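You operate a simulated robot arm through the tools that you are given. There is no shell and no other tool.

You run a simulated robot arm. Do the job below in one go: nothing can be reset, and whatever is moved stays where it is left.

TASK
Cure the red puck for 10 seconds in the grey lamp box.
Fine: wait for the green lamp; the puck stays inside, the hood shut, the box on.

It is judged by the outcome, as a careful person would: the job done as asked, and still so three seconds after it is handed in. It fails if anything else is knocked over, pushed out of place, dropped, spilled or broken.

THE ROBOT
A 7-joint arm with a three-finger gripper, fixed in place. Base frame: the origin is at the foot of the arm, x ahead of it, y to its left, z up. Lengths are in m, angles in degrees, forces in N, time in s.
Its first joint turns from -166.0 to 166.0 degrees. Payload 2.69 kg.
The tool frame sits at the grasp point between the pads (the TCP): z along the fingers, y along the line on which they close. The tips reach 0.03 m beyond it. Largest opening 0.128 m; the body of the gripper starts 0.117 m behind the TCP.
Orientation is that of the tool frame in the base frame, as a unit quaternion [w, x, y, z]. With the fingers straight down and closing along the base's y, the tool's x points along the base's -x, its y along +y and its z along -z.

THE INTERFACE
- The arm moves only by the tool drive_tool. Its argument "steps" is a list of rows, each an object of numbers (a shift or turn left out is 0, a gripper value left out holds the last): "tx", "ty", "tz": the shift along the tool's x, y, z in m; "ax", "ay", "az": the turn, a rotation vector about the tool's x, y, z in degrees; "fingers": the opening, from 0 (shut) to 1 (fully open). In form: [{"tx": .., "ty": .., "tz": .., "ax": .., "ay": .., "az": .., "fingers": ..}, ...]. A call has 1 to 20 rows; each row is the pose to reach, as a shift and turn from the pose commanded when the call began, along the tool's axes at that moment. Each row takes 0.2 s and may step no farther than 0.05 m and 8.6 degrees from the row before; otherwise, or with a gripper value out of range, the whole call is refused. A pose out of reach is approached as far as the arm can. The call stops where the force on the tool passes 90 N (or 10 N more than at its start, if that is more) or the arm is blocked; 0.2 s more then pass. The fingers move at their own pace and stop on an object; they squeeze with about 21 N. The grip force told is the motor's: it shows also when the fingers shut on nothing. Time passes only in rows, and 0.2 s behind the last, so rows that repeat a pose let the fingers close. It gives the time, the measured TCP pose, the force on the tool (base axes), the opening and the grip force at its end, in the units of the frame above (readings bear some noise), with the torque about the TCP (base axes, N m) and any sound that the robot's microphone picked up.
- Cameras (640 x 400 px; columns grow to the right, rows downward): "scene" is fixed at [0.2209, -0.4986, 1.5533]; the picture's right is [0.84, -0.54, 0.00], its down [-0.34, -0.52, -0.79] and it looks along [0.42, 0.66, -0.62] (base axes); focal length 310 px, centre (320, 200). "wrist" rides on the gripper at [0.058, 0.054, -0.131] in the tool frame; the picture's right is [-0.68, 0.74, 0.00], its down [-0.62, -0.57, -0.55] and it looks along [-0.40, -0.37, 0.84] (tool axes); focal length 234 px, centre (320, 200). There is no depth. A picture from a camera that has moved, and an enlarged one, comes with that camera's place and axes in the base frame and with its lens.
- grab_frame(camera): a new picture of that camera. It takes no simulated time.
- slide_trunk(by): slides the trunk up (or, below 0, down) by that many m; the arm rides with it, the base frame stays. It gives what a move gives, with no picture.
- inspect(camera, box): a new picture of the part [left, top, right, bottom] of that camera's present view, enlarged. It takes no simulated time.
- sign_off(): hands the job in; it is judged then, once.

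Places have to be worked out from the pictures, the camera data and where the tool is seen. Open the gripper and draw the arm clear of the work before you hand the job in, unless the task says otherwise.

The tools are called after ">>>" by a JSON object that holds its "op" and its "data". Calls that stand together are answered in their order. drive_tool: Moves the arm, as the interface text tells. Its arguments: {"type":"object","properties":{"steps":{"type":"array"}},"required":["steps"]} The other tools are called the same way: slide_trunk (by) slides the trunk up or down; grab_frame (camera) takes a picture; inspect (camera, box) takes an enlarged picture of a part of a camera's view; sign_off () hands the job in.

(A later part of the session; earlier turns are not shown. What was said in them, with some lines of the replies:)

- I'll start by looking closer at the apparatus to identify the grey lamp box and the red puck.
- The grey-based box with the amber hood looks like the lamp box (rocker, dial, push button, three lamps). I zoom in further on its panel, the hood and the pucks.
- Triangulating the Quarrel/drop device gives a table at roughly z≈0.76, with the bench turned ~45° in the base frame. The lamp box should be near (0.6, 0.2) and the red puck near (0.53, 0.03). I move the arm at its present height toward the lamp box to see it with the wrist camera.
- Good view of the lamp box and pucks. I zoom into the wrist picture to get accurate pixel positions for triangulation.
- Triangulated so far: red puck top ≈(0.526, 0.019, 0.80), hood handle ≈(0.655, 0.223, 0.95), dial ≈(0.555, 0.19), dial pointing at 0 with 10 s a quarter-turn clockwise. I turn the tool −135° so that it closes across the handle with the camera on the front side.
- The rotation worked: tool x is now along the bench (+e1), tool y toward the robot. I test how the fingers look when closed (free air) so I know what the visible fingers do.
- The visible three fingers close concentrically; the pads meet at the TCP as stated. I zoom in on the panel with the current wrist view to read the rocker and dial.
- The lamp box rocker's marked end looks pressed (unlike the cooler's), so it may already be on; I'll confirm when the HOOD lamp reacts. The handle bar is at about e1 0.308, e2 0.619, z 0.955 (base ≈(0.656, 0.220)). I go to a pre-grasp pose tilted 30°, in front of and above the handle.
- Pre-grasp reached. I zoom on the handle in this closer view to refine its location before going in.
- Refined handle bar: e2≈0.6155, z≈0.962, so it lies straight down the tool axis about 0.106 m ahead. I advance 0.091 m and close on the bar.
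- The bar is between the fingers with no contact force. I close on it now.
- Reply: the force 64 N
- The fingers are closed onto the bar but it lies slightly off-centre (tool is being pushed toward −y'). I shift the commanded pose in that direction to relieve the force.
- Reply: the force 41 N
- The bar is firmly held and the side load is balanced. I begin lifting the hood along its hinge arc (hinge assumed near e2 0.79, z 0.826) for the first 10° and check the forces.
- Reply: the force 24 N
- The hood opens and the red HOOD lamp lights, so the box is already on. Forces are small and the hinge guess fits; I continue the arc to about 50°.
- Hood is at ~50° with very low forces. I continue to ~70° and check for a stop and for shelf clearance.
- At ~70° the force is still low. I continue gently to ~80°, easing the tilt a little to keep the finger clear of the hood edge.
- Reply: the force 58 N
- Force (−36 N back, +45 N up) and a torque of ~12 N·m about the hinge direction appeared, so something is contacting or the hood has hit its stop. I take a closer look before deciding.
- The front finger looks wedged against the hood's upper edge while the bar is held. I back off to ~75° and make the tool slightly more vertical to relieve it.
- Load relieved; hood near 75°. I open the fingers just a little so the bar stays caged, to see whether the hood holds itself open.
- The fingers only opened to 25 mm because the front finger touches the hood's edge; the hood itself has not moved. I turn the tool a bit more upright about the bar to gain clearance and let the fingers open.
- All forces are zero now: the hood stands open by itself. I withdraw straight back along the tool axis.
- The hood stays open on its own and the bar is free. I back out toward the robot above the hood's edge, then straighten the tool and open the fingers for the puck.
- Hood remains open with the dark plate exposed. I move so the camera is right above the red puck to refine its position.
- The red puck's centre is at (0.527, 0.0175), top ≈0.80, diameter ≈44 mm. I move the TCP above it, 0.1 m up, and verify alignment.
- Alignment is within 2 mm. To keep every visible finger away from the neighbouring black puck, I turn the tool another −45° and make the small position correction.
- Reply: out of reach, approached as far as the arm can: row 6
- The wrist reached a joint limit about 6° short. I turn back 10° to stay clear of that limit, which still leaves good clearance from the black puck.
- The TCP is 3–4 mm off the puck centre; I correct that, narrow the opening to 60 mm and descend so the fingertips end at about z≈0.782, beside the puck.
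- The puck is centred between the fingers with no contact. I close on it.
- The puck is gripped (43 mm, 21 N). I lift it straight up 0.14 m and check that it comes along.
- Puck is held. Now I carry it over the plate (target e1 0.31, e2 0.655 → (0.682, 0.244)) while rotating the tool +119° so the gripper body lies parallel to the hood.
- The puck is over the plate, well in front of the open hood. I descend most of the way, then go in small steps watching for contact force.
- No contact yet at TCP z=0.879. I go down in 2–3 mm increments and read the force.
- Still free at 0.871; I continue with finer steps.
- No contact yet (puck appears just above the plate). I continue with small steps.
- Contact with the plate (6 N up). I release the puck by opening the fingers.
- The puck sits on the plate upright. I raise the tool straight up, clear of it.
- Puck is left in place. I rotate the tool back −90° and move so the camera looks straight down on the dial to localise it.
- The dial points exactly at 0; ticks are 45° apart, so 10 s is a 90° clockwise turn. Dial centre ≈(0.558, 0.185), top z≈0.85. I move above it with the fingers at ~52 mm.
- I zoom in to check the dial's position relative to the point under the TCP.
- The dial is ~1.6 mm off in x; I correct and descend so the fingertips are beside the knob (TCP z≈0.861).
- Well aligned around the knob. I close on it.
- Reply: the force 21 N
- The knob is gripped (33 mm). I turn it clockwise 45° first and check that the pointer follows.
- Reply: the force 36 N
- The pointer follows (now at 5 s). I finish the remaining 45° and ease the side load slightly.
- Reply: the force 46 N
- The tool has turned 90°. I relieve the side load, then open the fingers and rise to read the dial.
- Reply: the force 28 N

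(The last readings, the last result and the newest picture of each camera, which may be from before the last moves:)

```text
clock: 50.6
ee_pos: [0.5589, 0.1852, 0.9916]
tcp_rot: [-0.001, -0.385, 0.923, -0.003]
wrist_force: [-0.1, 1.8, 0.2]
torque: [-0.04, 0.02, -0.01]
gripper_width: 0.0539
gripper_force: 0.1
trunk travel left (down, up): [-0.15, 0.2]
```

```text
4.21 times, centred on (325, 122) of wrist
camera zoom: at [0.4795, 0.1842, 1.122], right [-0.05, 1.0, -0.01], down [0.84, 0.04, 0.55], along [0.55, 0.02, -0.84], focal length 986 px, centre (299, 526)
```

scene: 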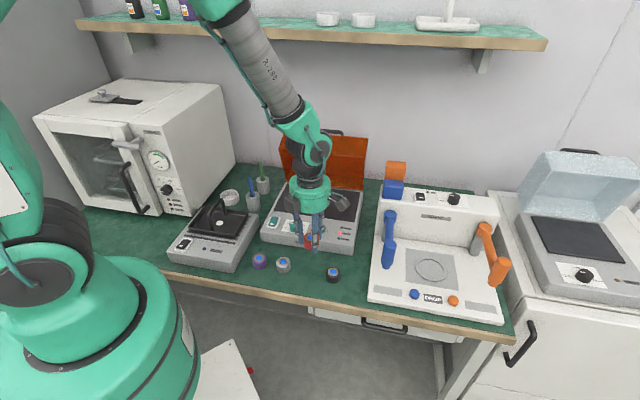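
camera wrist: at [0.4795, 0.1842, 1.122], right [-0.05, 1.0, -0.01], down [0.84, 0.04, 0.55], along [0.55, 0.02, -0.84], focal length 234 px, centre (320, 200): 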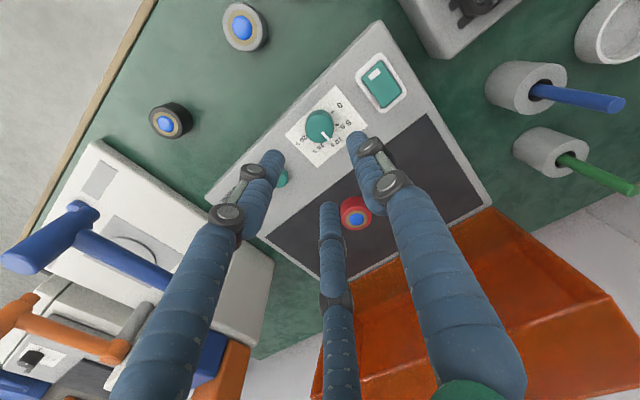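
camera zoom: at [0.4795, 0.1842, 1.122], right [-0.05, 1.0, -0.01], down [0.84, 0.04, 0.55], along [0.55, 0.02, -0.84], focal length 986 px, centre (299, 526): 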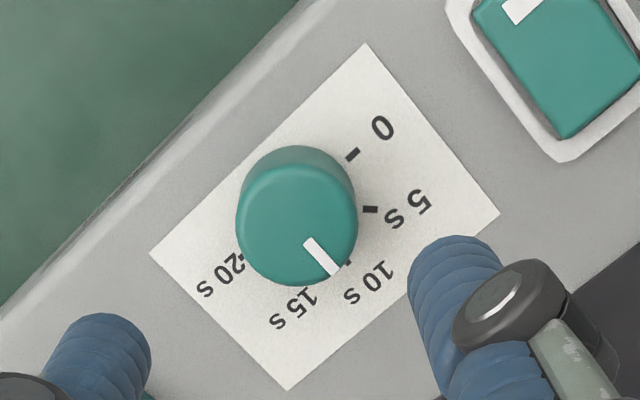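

The pointer is on 10 s. Next I go back to the pose in front of the hood (yaw −135°, z 1.12) on the way to re-grasp the handle and close it.

>>> {"op": "drive_tool", "data": {"steps": [{"tx": 0.0, "ty": -0.0, "tz": -0.02, "az": -7.5, "fingers": 0.25}, {"tz": -0.04, "az": -15, "fingers": 0.25}, {"tx": -0.0074, "ty": -0.0044, "tz": -0.06, "az": -22.5, "fingers": 0.25}, {"tx": -0.0148, "ty": -0.0087, "tz": -0.075, "az": -30, "fingers": 0.25}, {"tx": -0.0222, "ty": -0.013, "tz": -0.09, "az": -37.5, "fingers": 0.25}, {"tx": -0.0296, "ty": -0.0174, "tz": -0.1, "az": -45, "fingers": 0.25}, {"tx": -0.037, "ty": -0.0217, "tz": -0.11, "az": -52.5, "fingers": 0.25}, {"tx": -0.0443, "ty": -0.0261, "tz": -0.12, "az": -60, "fingers": 0.25}, {"tx": -0.0517, "ty": -0.0304, "tz": -0.1284, "az": -67.5, "fingers": 0.25}, {"tx": -0.0591, "ty": -0.0348, "tz": -0.1284, "az": -75, "fingers": 0.25}, {"tx": -0.0665, "ty": -0.0391, "tz": -0.1284, "az": -82.5, "fingers": 0.25}, {"tx": -0.0739, "ty": -0.0435, "tz": -0.1284, "az": -90, "fingers": 0.25}]}}

>>> {"op": "grab_frame", "data": {"camera": "wrist"}}

>>> {"op": "grab_frame", "data": {"camera": "scene"}}

```text
clock: 53.2
ee_pos: [0.6426, 0.2084, 1.1197]
tcp_rot: [0.003, 0.925, -0.38, 0.002]
wrist_force: [-0.2, -0.2, 0.2]
torque: [0.0, 0.01, 0.01]
gripper_width: 0.0323
gripper_force: 0.1
trunk travel left (down, up): [-0.15, 0.2]
```

```text
taken
camera wrist: at [0.6454, 0.131, 1.2512], right [-1.0, -0.05, 0.0], down [-0.04, 0.84, 0.54], along [-0.03, 0.54, -0.84], focal length 234 px, centre (320, 200)
```

wrist: 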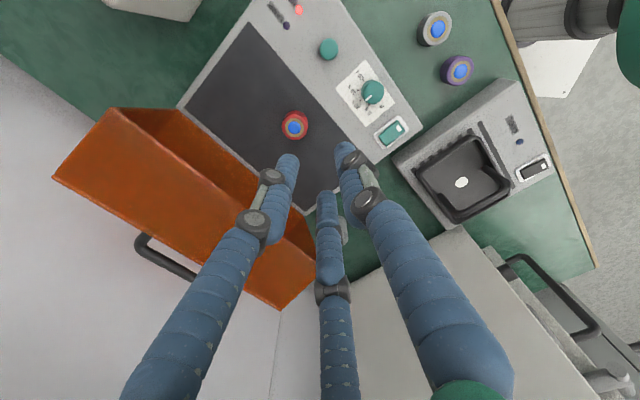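

```text
taken
```

scene: 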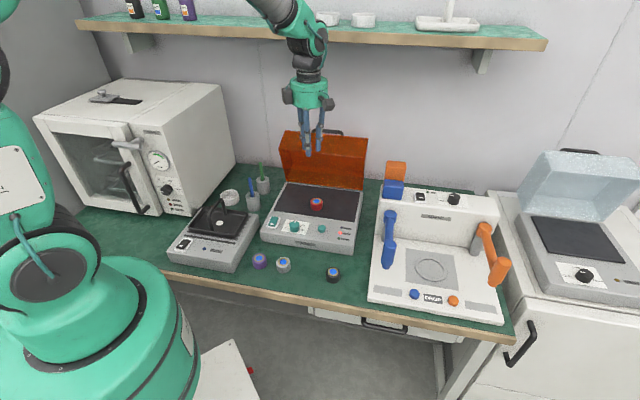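

Nothing changed: hood still open, puck in place, dial at 10. I retrace the path to just above the handle with the 28° tilt.

>>> {"op": "drive_tool", "data": {"steps": [{"tx": 0.0003, "ty": -0.0308, "tz": 0.0036, "fingers": 0.25}, {"tx": 0.0005, "ty": -0.0616, "tz": 0.0071, "ax": 6, "fingers": 0.25}, {"tx": 0.0008, "ty": -0.0924, "tz": 0.0107, "ax": 12, "fingers": 0.25}, {"tx": 0.0011, "ty": -0.1232, "tz": 0.0143, "ax": 18, "fingers": 0.25}, {"tx": 0.0013, "ty": -0.1539, "tz": 0.0178, "ax": 24, "fingers": 0.25}, {"tx": 0.0016, "ty": -0.1847, "tz": 0.0214, "ax": 28, "fingers": 0.25}, {"tx": 0.0018, "ty": -0.2155, "tz": 0.0249, "ax": 28, "fingers": 0.25}, {"tx": 0.0021, "ty": -0.2463, "tz": 0.0285, "ax": 28, "fingers": 0.25}]}}

>>> {"op": "grab_frame", "data": {"camera": "wrist"}}

>>> {"op": "inspect", "data": {"camera": "scene", "box": [240, 20, 400, 260]}}

```text
clock: 55.0
ee_pos: [0.8173, 0.3832, 1.089]
tcp_rot: [-0.22, 0.898, -0.369, 0.094]
wrist_force: [0.7, -0.7, -0.6]
torque: [0.02, 0.02, -0.02]
gripper_width: 0.0319
gripper_force: 0.1
trunk travel left (down, up): [-0.15, 0.2]
```

```text
taken
camera wrist: at [0.7814, 0.2646, 1.1804], right [-0.94, 0.01, -0.35], down [-0.27, 0.61, 0.75], along [0.22, 0.79, -0.57], focal length 234 px, centre (320, 200)
```

wrist: 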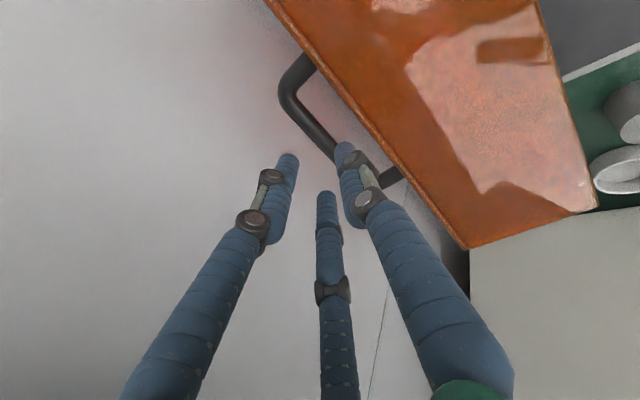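

```text
1.67 times, centred on (320, 140) of scene
camera zoom: at [0.2209, -0.4986, 1.5533], right [0.84, -0.54, 0.0], down [-0.34, -0.52, -0.79], along [0.42, 0.66, -0.62], focal length 516 px, centre (320, 300)
```

zoom: 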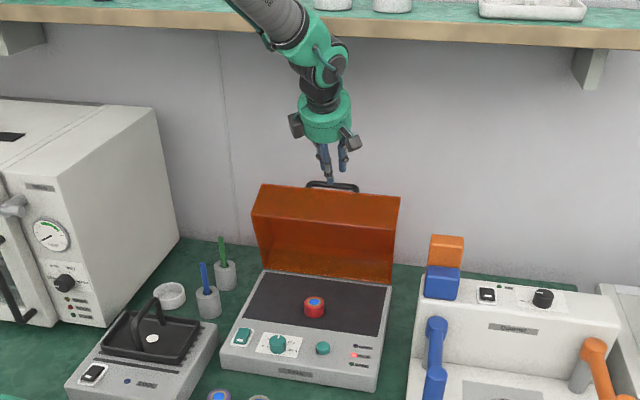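

The view matches the earlier release pose exactly. I advance along the tool axis over the bar.

>>> {"op": "drive_tool", "data": {"steps": [{"tz": 0.015, "fingers": 0.25}, {"tz": 0.03, "fingers": 0.25}, {"tz": 0.045, "fingers": 0.25}, {"tz": 0.058, "fingers": 0.25}]}}

>>> {"op": "inspect", "data": {"camera": "wrist", "box": [220, 60, 480, 250]}}

```text
clock: 56.0
ee_pos: [0.8366, 0.4005, 1.0382]
tcp_rot: [-0.221, 0.898, -0.368, 0.094]
wrist_force: [-0.7, 0.7, 0.2]
torque: [-0.04, -0.02, 0.0]
gripper_width: 0.0322
gripper_force: 0.0
trunk travel left (down, up): [-0.15, 0.2]
```

```text
2.11 times, centred on (350, 155) of wrist
camera zoom: at [0.8004, 0.2831, 1.1294], right [-0.94, 0.01, -0.35], down [-0.27, 0.61, 0.75], along [0.22, 0.79, -0.57], focal length 493 px, centre (257, 295)
```

zoom: 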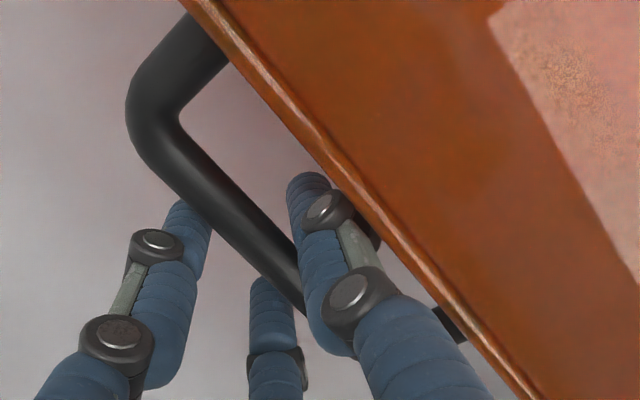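

The bar is between the fingers again. I close on it.

>>> {"op": "drive_tool", "data": {"steps": [{"fingers": 0.1}, {"fingers": 0.05}, {"fingers": 0.05}]}}

```text
clock: 56.8
ee_pos: [0.8371, 0.3998, 1.037]
tcp_rot: [-0.22, 0.898, -0.37, 0.093]
wrist_force: [-3.2, -0.3, -6.8]
torque: [0.07, 0.04, -0.32]
gripper_width: 0.0218
gripper_force: 45.3
trunk travel left (down, up): [-0.15, 0.2]
```

Gripped with almost no side load. I bring the hood forward along the reverse arc, first from 75° to 50°.

>>> {"op": "drive_tool", "data": {"steps": [{"ty": 0.006, "tz": -0.0075, "fingers": 0.05}, {"ty": 0.0121, "tz": -0.0149, "fingers": 0.05}, {"ty": 0.0253, "tz": -0.0287, "fingers": 0.05}, {"ty": 0.0397, "tz": -0.0413, "fingers": 0.05}, {"ty": 0.0552, "tz": -0.0525, "fingers": 0.05}, {"ty": 0.0715, "tz": -0.0623, "fingers": 0.05}]}}

>>> {"op": "inspect", "data": {"camera": "scene", "box": [240, 60, 400, 260]}}

```text
clock: 58.2
ee_pos: [0.7706, 0.3348, 1.0573]
tcp_rot: [-0.22, 0.899, -0.369, 0.092]
wrist_force: [-7.9, 6.4, -28.5]
torque: [0.18, 0.29, -0.26]
gripper_width: 0.0219
gripper_force: 45.4
trunk travel left (down, up): [-0.15, 0.2]
```

```text
2.00 times, centred on (320, 160) of scene
camera zoom: at [0.2209, -0.4986, 1.5533], right [0.84, -0.54, 0.0], down [-0.34, -0.52, -0.79], along [0.42, 0.66, -0.62], focal length 619 px, centre (320, 280)
```

zoom: 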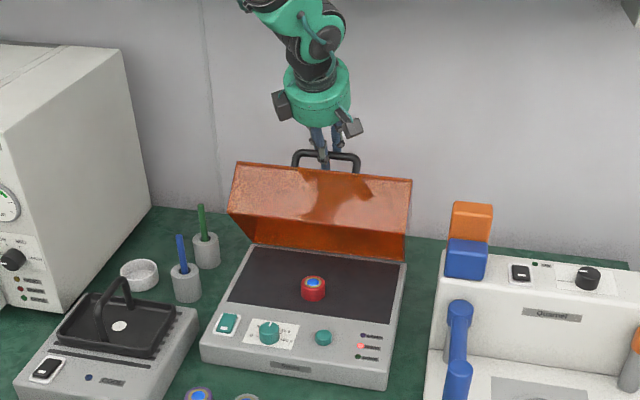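

Hood follows well, puck unaffected. I continue lowering from 50° to 10°.

>>> {"op": "drive_tool", "data": {"steps": [{"ty": 0.0181, "tz": -0.0065, "fingers": 0.05}, {"ty": 0.0359, "tz": -0.0133, "fingers": 0.05}, {"ty": 0.0542, "tz": -0.0186, "fingers": 0.05}, {"ty": 0.0729, "tz": -0.0222, "fingers": 0.05}, {"ty": 0.0919, "tz": -0.0241, "fingers": 0.05}, {"ty": 0.1109, "tz": -0.0243, "fingers": 0.05}, {"ty": 0.1299, "tz": -0.0229, "fingers": 0.05}, {"ty": 0.1488, "tz": -0.0198, "fingers": 0.05}]}}

>>> {"op": "inspect", "data": {"camera": "scene", "box": [240, 100, 400, 260]}}

```text
clock: 60.0
ee_pos: [0.6723, 0.2357, 1.0077]
tcp_rot: [-0.22, 0.898, -0.369, 0.093]
wrist_force: [-10.0, 27.7, -16.5]
torque: [0.42, 0.21, -0.3]
gripper_width: 0.0224
gripper_force: 44.9
trunk travel left (down, up): [-0.15, 0.2]
```

```text
2.50 times, centred on (320, 180) of scene
camera zoom: at [0.2209, -0.4986, 1.5533], right [0.84, -0.54, 0.0], down [-0.34, -0.52, -0.79], along [0.42, 0.66, -0.62], focal length 774 px, centre (320, 250)
```

zoom: 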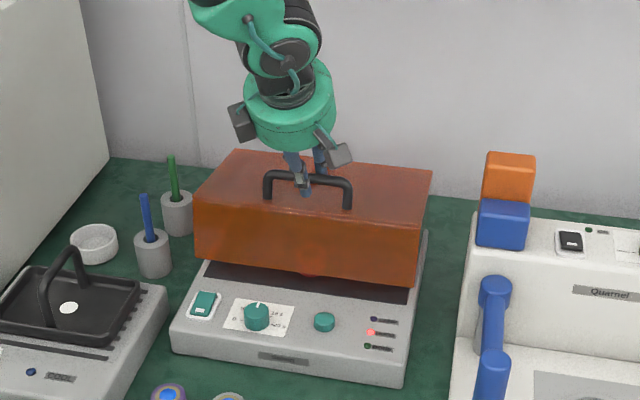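

About 10° left. I lower it slowly the rest of the way.

>>> {"op": "drive_tool", "data": {"steps": [{"ty": 0.0093, "tz": 0.002, "fingers": 0.05}, {"ty": 0.0183, "tz": 0.0047, "fingers": 0.05}, {"ty": 0.0275, "tz": 0.0076, "fingers": 0.05}, {"ty": 0.032, "tz": 0.0094, "fingers": 0.05}, {"ty": 0.0364, "tz": 0.0111, "fingers": 0.05}]}}

>>> {"op": "inspect", "data": {"camera": "scene", "box": [240, 100, 400, 260]}}

```text
clock: 61.2
ee_pos: [0.6535, 0.2162, 0.9804]
tcp_rot: [-0.221, 0.898, -0.369, 0.093]
wrist_force: [-2.9, 26.8, -13.9]
torque: [0.39, 0.0, -0.37]
gripper_width: 0.0219
gripper_force: 45.2
trunk travel left (down, up): [-0.15, 0.2]
```

```text
2.50 times, centred on (320, 180) of scene
camera zoom: at [0.2209, -0.4986, 1.5533], right [0.84, -0.54, 0.0], down [-0.34, -0.52, -0.79], along [0.42, 0.66, -0.62], focal length 774 px, centre (320, 250)
```

zoom: 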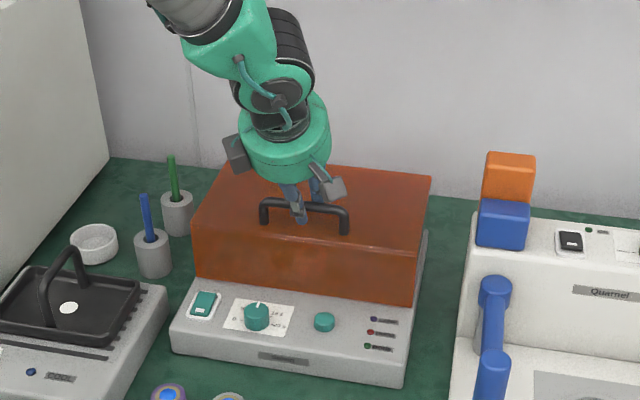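

The hood appears shut (TCP back at its original closed grip position). I zoom to verify the HOOD lamp is off and the hood seats.

>>> {"op": "inspect", "data": {"camera": "scene", "box": [258, 190, 362, 260]}}

```text
5.71 times, centred on (310, 225) of scene
camera zoom: at [0.2209, -0.4986, 1.5533], right [0.84, -0.54, 0.0], down [-0.34, -0.52, -0.79], along [0.42, 0.66, -0.62], focal length 1768 px, centre (377, 57)
```

zoom: 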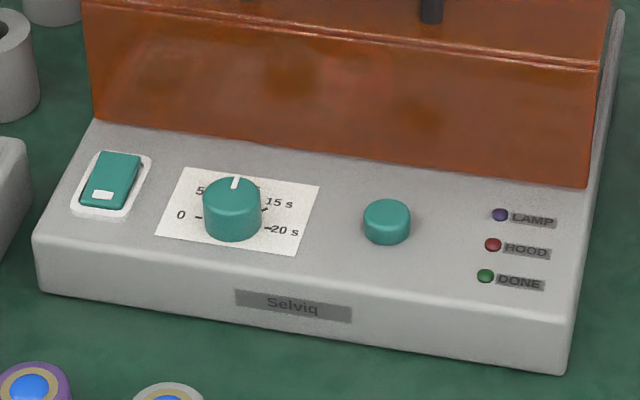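

HOOD lamp is off, the hood is shut and the dial shows 10 s. I release the handle and withdraw along the tool axis.

>>> {"op": "drive_tool", "data": {"steps": [{"fingers": 0.2}, {"fingers": 0.36}, {"fingers": 0.36}, {"tz": -0.015, "fingers": 0.36}, {"tz": -0.035, "fingers": 0.36}, {"tz": -0.065, "fingers": 0.36}, {"tz": -0.1, "fingers": 0.36}]}}

>>> {"op": "grab_frame", "data": {"camera": "wrist"}}

>>> {"op": "grab_frame", "data": {"camera": "scene"}}

```text
clock: 62.8
ee_pos: [0.6176, 0.1824, 1.0706]
tcp_rot: [-0.221, 0.898, -0.369, 0.094]
wrist_force: [0.9, -0.1, -0.5]
torque: [0.0, 0.05, -0.02]
gripper_width: 0.0459
gripper_force: 0.0
trunk travel left (down, up): [-0.15, 0.2]
```

```text
taken
camera wrist: at [0.5838, 0.0646, 1.1615], right [-0.94, 0.01, -0.35], down [-0.27, 0.61, 0.75], along [0.22, 0.79, -0.57], focal length 234 px, centre (320, 200)
```

wrist: 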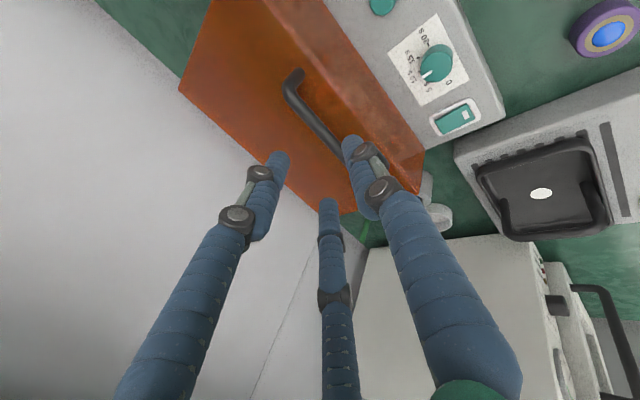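

```text
taken
```

scene: 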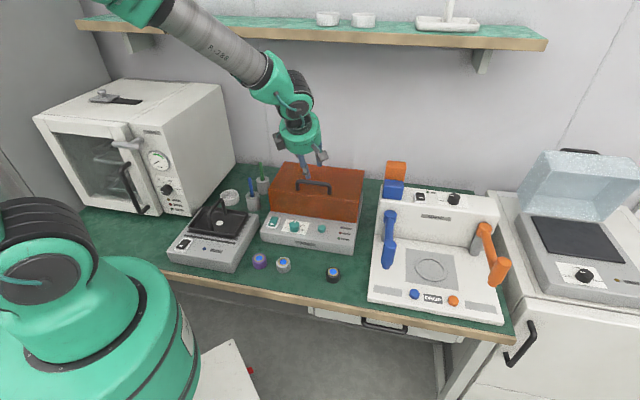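

Handle released, hood stays shut, puck inside. Now I straighten the tool, close the fingers, and look straight down at the start button to localise it.

>>> {"op": "drive_tool", "data": {"steps": [{"tx": -0.0037, "ty": -0.0063, "tz": 0.0033, "ax": -6.9, "fingers": 0.0}, {"tx": -0.0074, "ty": -0.0126, "tz": 0.0066, "ax": -13.8, "fingers": 0.0}, {"tx": -0.011, "ty": -0.0188, "tz": 0.0098, "ax": -20.7, "fingers": 0.0}, {"tx": -0.0147, "ty": -0.0251, "tz": 0.0131, "ax": -27.6, "fingers": 0.0}, {"tx": -0.0147, "ty": -0.0251, "tz": 0.0131, "ax": -27.6, "fingers": 0.0}]}}

>>> {"op": "grab_frame", "data": {"camera": "wrist"}}

>>> {"op": "inspect", "data": {"camera": "wrist", "box": [240, 0, 400, 110]}}

```text
clock: 64.0
ee_pos: [0.6296, 0.2134, 1.0691]
tcp_rot: [0.001, 0.925, -0.38, 0.003]
wrist_force: [1.2, 0.7, -0.4]
torque: [-0.01, 0.07, -0.01]
gripper_width: 0.0024
gripper_force: 20.8
trunk travel left (down, up): [-0.15, 0.2]
```

```text
taken
camera wrist: at [0.6328, 0.1348, 1.2005], right [-1.0, -0.05, 0.0], down [-0.04, 0.84, 0.55], along [-0.02, 0.55, -0.84], focal length 234 px, centre (320, 200)
```

wrist: 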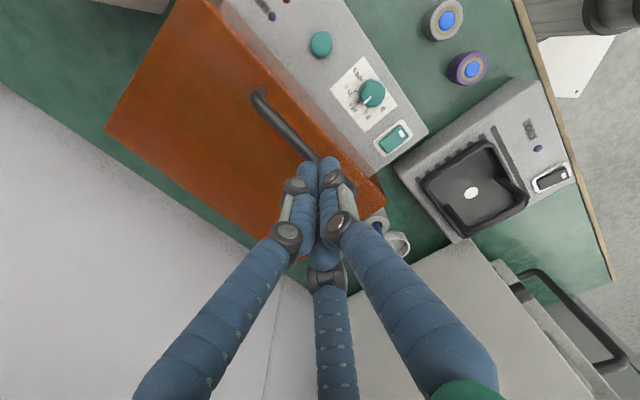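

```text
3.64 times, centred on (320, 55) of wrist
camera zoom: at [0.6328, 0.1348, 1.2005], right [-1.0, -0.05, 0.0], down [-0.04, 0.84, 0.55], along [-0.02, 0.55, -0.84], focal length 852 px, centre (320, 727)
```

zoom: 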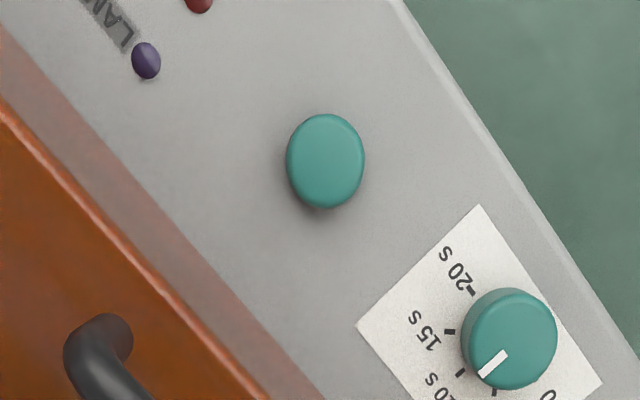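

Start button centre ≈(0.631, 0.131). I move above it while turning the tool +90° so the gripper body stays clear of the handle, then lower to z 0.92.

>>> {"op": "drive_tool", "data": {"steps": [{"tx": 0.0098, "ty": 0.0096, "az": 7.5, "fingers": 0.0}, {"tx": 0.0196, "ty": 0.0192, "az": 15, "fingers": 0.0}, {"tx": 0.0295, "ty": 0.0288, "az": 22.5, "fingers": 0.0}, {"tx": 0.0393, "ty": 0.0384, "az": 30, "fingers": 0.0}, {"tx": 0.0491, "ty": 0.048, "az": 37.5, "fingers": 0.0}, {"tx": 0.0589, "ty": 0.0576, "az": 45, "fingers": 0.0}, {"tx": 0.0589, "ty": 0.0576, "tz": 0.025, "az": 52.5, "fingers": 0.0}, {"tx": 0.0589, "ty": 0.0576, "tz": 0.05, "az": 60, "fingers": 0.0}, {"tx": 0.0589, "ty": 0.0576, "tz": 0.075, "az": 67.5, "fingers": 0.0}, {"tx": 0.0589, "ty": 0.0576, "tz": 0.1, "az": 75, "fingers": 0.0}, {"tx": 0.0589, "ty": 0.0576, "tz": 0.125, "az": 82.5, "fingers": 0.0}, {"tx": 0.0589, "ty": 0.0576, "tz": 0.149, "az": 90, "fingers": 0.0}]}}

>>> {"op": "grab_frame", "data": {"camera": "wrist"}}

>>> {"op": "inspect", "data": {"camera": "scene", "box": [258, 170, 372, 260]}}

```text
clock: 66.6
ee_pos: [0.6315, 0.1303, 0.9227]
tcp_rot: [0.003, -0.384, 0.923, -0.003]
wrist_force: [-0.2, -0.9, -0.1]
torque: [-0.04, -0.01, 0.01]
gripper_width: 0.002
gripper_force: 20.9
trunk travel left (down, up): [-0.15, 0.2]
```

```text
taken
camera wrist: at [0.5509, 0.1282, 1.0522], right [-0.05, 1.0, 0.0], down [0.83, 0.04, 0.55], along [0.55, 0.02, -0.83], focal length 234 px, centre (320, 200)
```

wrist: 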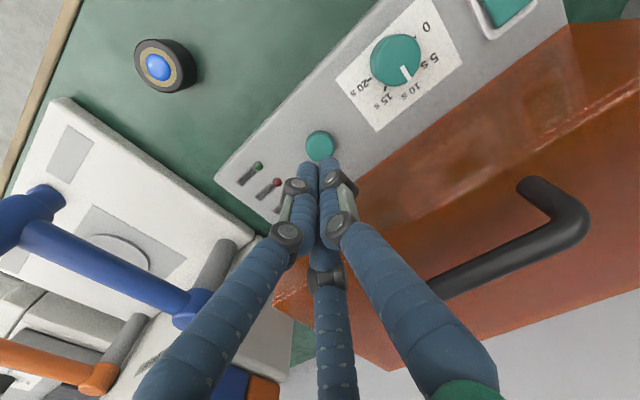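

```text
4.44 times, centred on (315, 215) of scene
camera zoom: at [0.2209, -0.4986, 1.5533], right [0.84, -0.54, 0.0], down [-0.34, -0.52, -0.79], along [0.42, 0.66, -0.62], focal length 1376 px, centre (342, 133)
```

zoom: 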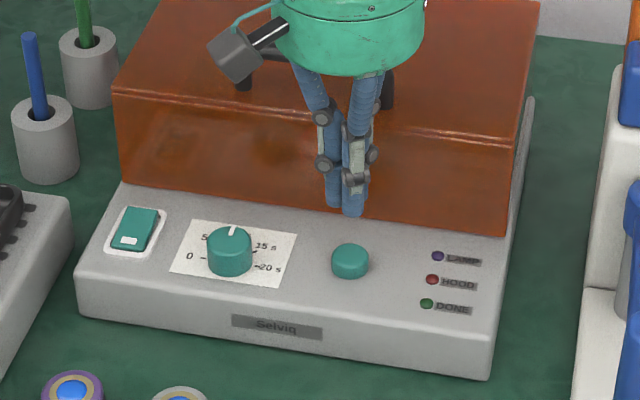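

The button is right under the fingertips. I lower toward it, stopping just above, then press in small steps watching force and the LAMP light.

>>> {"op": "drive_tool", "data": {"steps": [{"tz": 0.02, "fingers": 0.0}, {"tz": 0.038, "fingers": 0.0}, {"tz": 0.048, "fingers": 0.0}, {"tz": 0.052, "fingers": 0.0}]}}

>>> {"op": "inspect", "data": {"camera": "scene", "box": [285, 205, 365, 255]}}

```text
clock: 67.6
ee_pos: [0.6317, 0.1303, 0.871]
tcp_rot: [0.003, -0.385, 0.923, -0.002]
wrist_force: [0.1, -0.1, 1.0]
torque: [0.0, 0.0, -0.02]
gripper_width: 0.0024
gripper_force: 20.9
trunk travel left (down, up): [-0.15, 0.2]
```

```text
8.00 times, centred on (325, 230) of scene
camera zoom: at [0.2209, -0.4986, 1.5533], right [0.84, -0.54, 0.0], down [-0.34, -0.52, -0.79], along [0.42, 0.66, -0.62], focal length 2476 px, centre (280, -40)
```

zoom: 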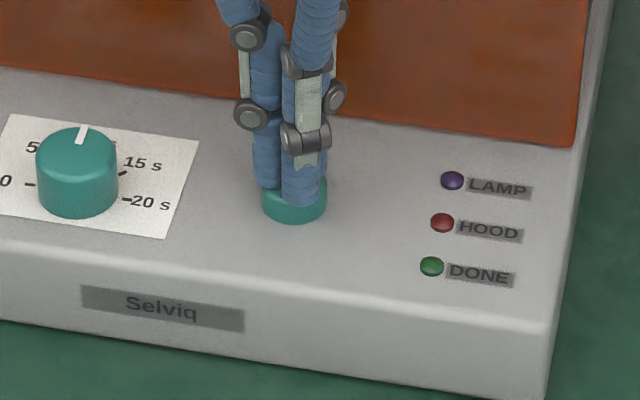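

The fingertips are just above the button. I press down in 1.5 mm steps.

>>> {"op": "drive_tool", "data": {"steps": [{"tz": 0.0015, "fingers": 0.0}, {"tz": 0.003, "fingers": 0.0}, {"tz": 0.0045, "fingers": 0.0}]}}

>>> {"op": "inspect", "data": {"camera": "scene", "box": [285, 205, 365, 255]}}

```text
clock: 68.4
ee_pos: [0.6325, 0.1295, 0.8649]
tcp_rot: [0.003, -0.385, 0.923, -0.001]
wrist_force: [-0.6, -0.6, 3.4]
torque: [0.02, 0.01, 0.01]
gripper_width: 0.0061
gripper_force: 31.9
trunk travel left (down, up): [-0.15, 0.2]
heard: click
```

```text
8.00 times, centred on (325, 230) of scene
camera zoom: at [0.2209, -0.4986, 1.5533], right [0.84, -0.54, 0.0], down [-0.34, -0.52, -0.79], along [0.42, 0.66, -0.62], focal length 2476 px, centre (280, -40)
```

zoom: 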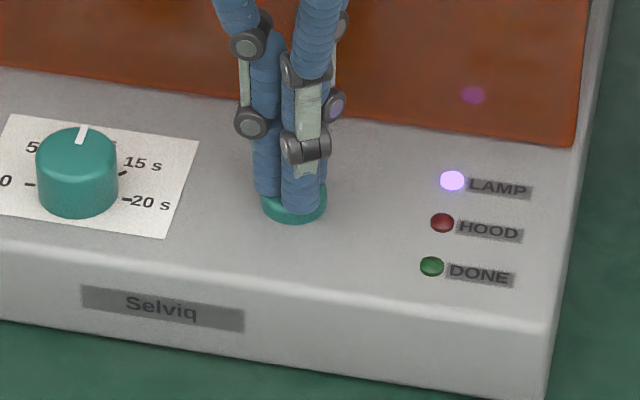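

Click heard and the LAMP light is on: the cure has started. I lift off the button and draw back.

>>> {"op": "drive_tool", "data": {"steps": [{"tz": -0.01, "fingers": 0.0}, {"tz": -0.03, "fingers": 0.0}, {"tz": -0.06, "fingers": 0.0}, {"tz": -0.1, "fingers": 0.0}, {"tz": -0.14, "fingers": 0.0}, {"tx": 0.03, "tz": -0.16, "fingers": 0.2}, {"tx": 0.06, "tz": -0.18, "fingers": 0.4}, {"tx": 0.1, "tz": -0.2, "fingers": 0.5}, {"tx": 0.14, "tz": -0.21, "fingers": 0.5}]}}

>>> {"op": "inspect", "data": {"camera": "scene", "box": [258, 150, 372, 260]}}

```text
clock: 70.4
ee_pos: [0.5312, 0.0309, 1.0741]
tcp_rot: [0.002, -0.386, 0.923, -0.002]
wrist_force: [0.4, 0.4, 0.0]
torque: [-0.03, 0.01, -0.01]
gripper_width: 0.0639
gripper_force: 0.1
trunk travel left (down, up): [-0.15, 0.2]
```

```text
3.64 times, centred on (315, 205) of scene
camera zoom: at [0.2209, -0.4986, 1.5533], right [0.84, -0.54, 0.0], down [-0.34, -0.52, -0.79], along [0.42, 0.66, -0.62], focal length 1125 px, centre (338, 182)
```

zoom: 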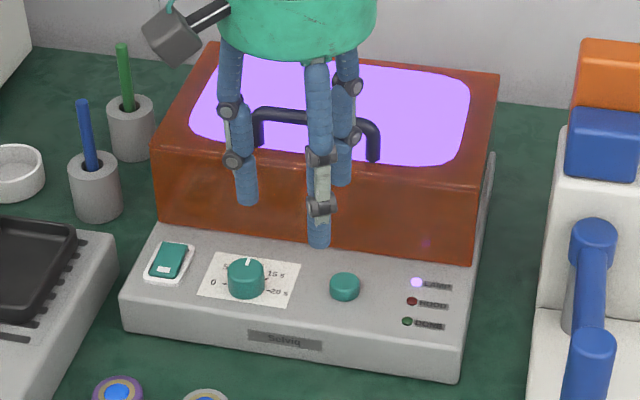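

The lamp is glowing under the hood. The arm is clear; I hold still while the time runs.

>>> {"op": "drive_tool", "data": {"steps": [{"tz": -0.02}, {"tz": -0.05}, {"tz": -0.08}, {"tz": -0.1}, {"tz": -0.1}, {"tz": -0.1}, {"tz": -0.1}, {"tz": -0.1}, {"tz": -0.1}, {"tz": -0.1}, {"tz": -0.1}, {"tz": -0.1}, {"tz": -0.1}, {"tz": -0.1}, {"tz": -0.1}, {"tz": -0.1}, {"tz": -0.1}, {"tz": -0.1}, {"tz": -0.1}, {"tz": -0.1}]}}

>>> {"op": "inspect", "data": {"camera": "scene", "box": [258, 150, 372, 260]}}

```text
clock: 74.6
ee_pos: [0.532, 0.0316, 1.1737]
tcp_rot: [0.002, -0.385, 0.923, -0.002]
wrist_force: [-0.7, 0.1, -0.1]
torque: [-0.04, 0.0, -0.04]
gripper_width: 0.0639
gripper_force: 0.0
trunk travel left (down, up): [-0.15, 0.2]
```

```text
3.64 times, centred on (315, 205) of scene
camera zoom: at [0.2209, -0.4986, 1.5533], right [0.84, -0.54, 0.0], down [-0.34, -0.52, -0.79], along [0.42, 0.66, -0.62], focal length 1125 px, centre (338, 182)
```

zoom: 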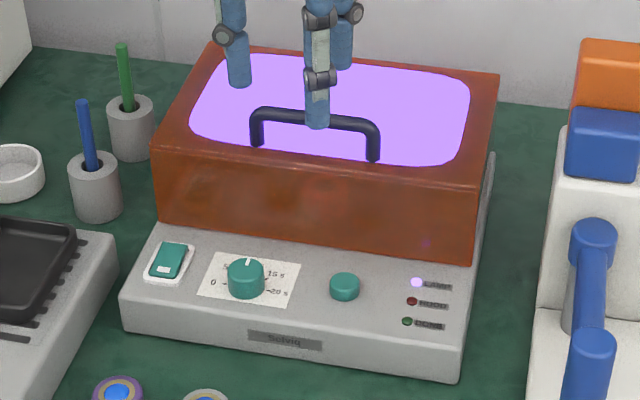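

The lamp is still on at 74.6 s (started ≈68.3 s). I keep waiting.

>>> {"op": "drive_tool", "data": {"steps": [{}, {}, {}, {}, {}, {}, {}, {}, {}, {}, {}, {}, {}, {}, {}, {}, {}, {}]}}

>>> {"op": "inspect", "data": {"camera": "scene", "box": [258, 150, 372, 260]}}

```text
clock: 78.4
ee_pos: [0.5313, 0.0316, 1.1741]
tcp_rot: [0.002, -0.385, 0.923, -0.001]
wrist_force: [-0.3, 0.2, 0.5]
torque: [0.02, 0.02, 0.01]
gripper_width: 0.064
gripper_force: 0.0
trunk travel left (down, up): [-0.15, 0.2]
```

```text
3.64 times, centred on (315, 205) of scene
camera zoom: at [0.2209, -0.4986, 1.5533], right [0.84, -0.54, 0.0], down [-0.34, -0.52, -0.79], along [0.42, 0.66, -0.62], focal length 1125 px, centre (338, 182)
```

zoom: 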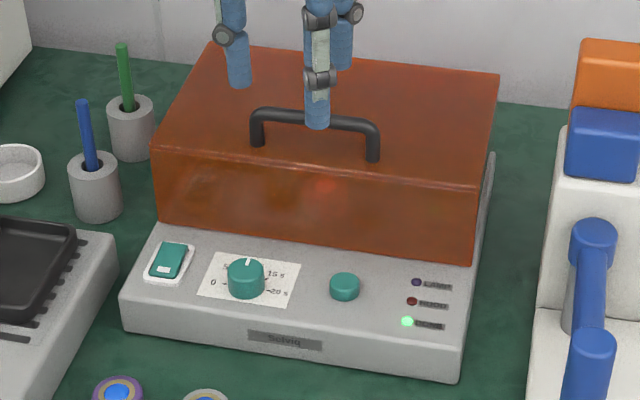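

The green DONE lamp is lit after ~10 s, the lamp is out, the hood shut and the box on. I open the gripper fully, draw back a bit more and take a last look at everything.

>>> {"op": "drive_tool", "data": {"steps": [{"tx": 0.02, "tz": -0.01, "fingers": 1.0}, {"tx": 0.04, "tz": -0.02, "fingers": 1.0}, {"tx": 0.06, "tz": -0.03, "fingers": 1.0}, {"tx": 0.06, "tz": -0.03, "fingers": 1.0}]}}

>>> {"op": "grab_frame", "data": {"camera": "scene"}}

>>> {"op": "inspect", "data": {"camera": "scene", "box": [160, 150, 372, 290]}}

```text
clock: 79.4
ee_pos: [0.4881, -0.0123, 1.2037]
tcp_rot: [0.002, -0.385, 0.923, -0.002]
wrist_force: [0.0, -0.6, -0.6]
torque: [-0.01, -0.06, 0.02]
gripper_width: 0.1278
gripper_force: 0.0
trunk travel left (down, up): [-0.15, 0.2]
```

```text
taken
```

scene: 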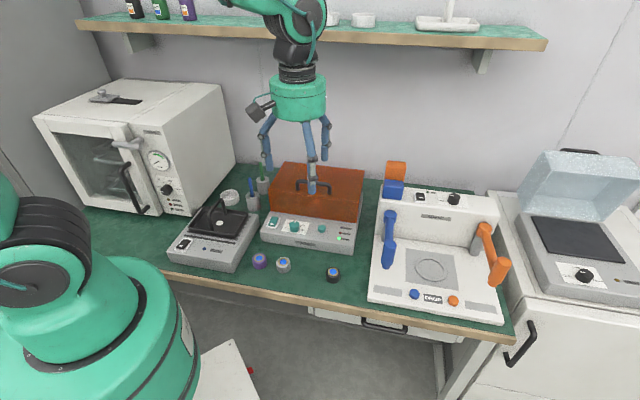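

```text
2.86 times, centred on (266, 220) of scene
camera zoom: at [0.2209, -0.4986, 1.5533], right [0.84, -0.54, 0.0], down [-0.34, -0.52, -0.79], along [0.42, 0.66, -0.62], focal length 884 px, centre (474, 143)
```

zoom: 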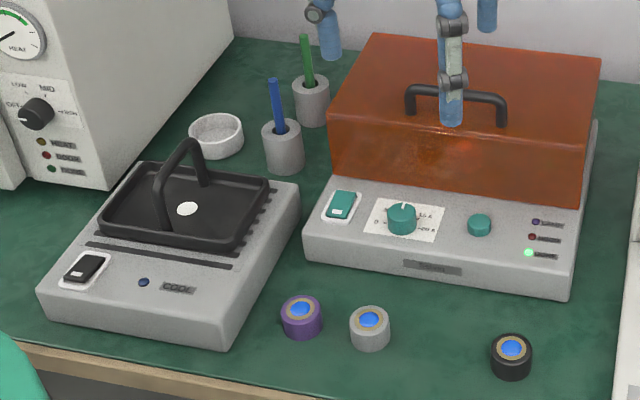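

Everything is as asked: the green DONE lamp is lit, the red puck is inside, the hood is shut, the box is on, and nothing else has moved. The gripper is open and the arm is clear, so I hand the job in.

>>> {"op": "sign_off", "data": {}}

```text
The job is handed in.
```

The red puck has been cured for 10 seconds in the grey lamp box, and I've handed the job in. The green DONE lamp came on about 10 seconds after I pressed start.

- **Puck:** it is standing upright on the plate inside the box.
- **Hood:** it is shut, and the red HOOD lamp is off.
- **Box:** it is still on. It was already on when I began, so I did not touch the power switch. The dial stays at 10 s.
- **Everything else:** the other pucks, pen cups and machines look unmoved in the last picture.
- **Arm:** the gripper is open and the arm is raised clear of the work.

While opening the hood, the gripper briefly pressed hard against the hood's edge near the end of its travel. I backed off straight away, and the hood then opened and shut normally.
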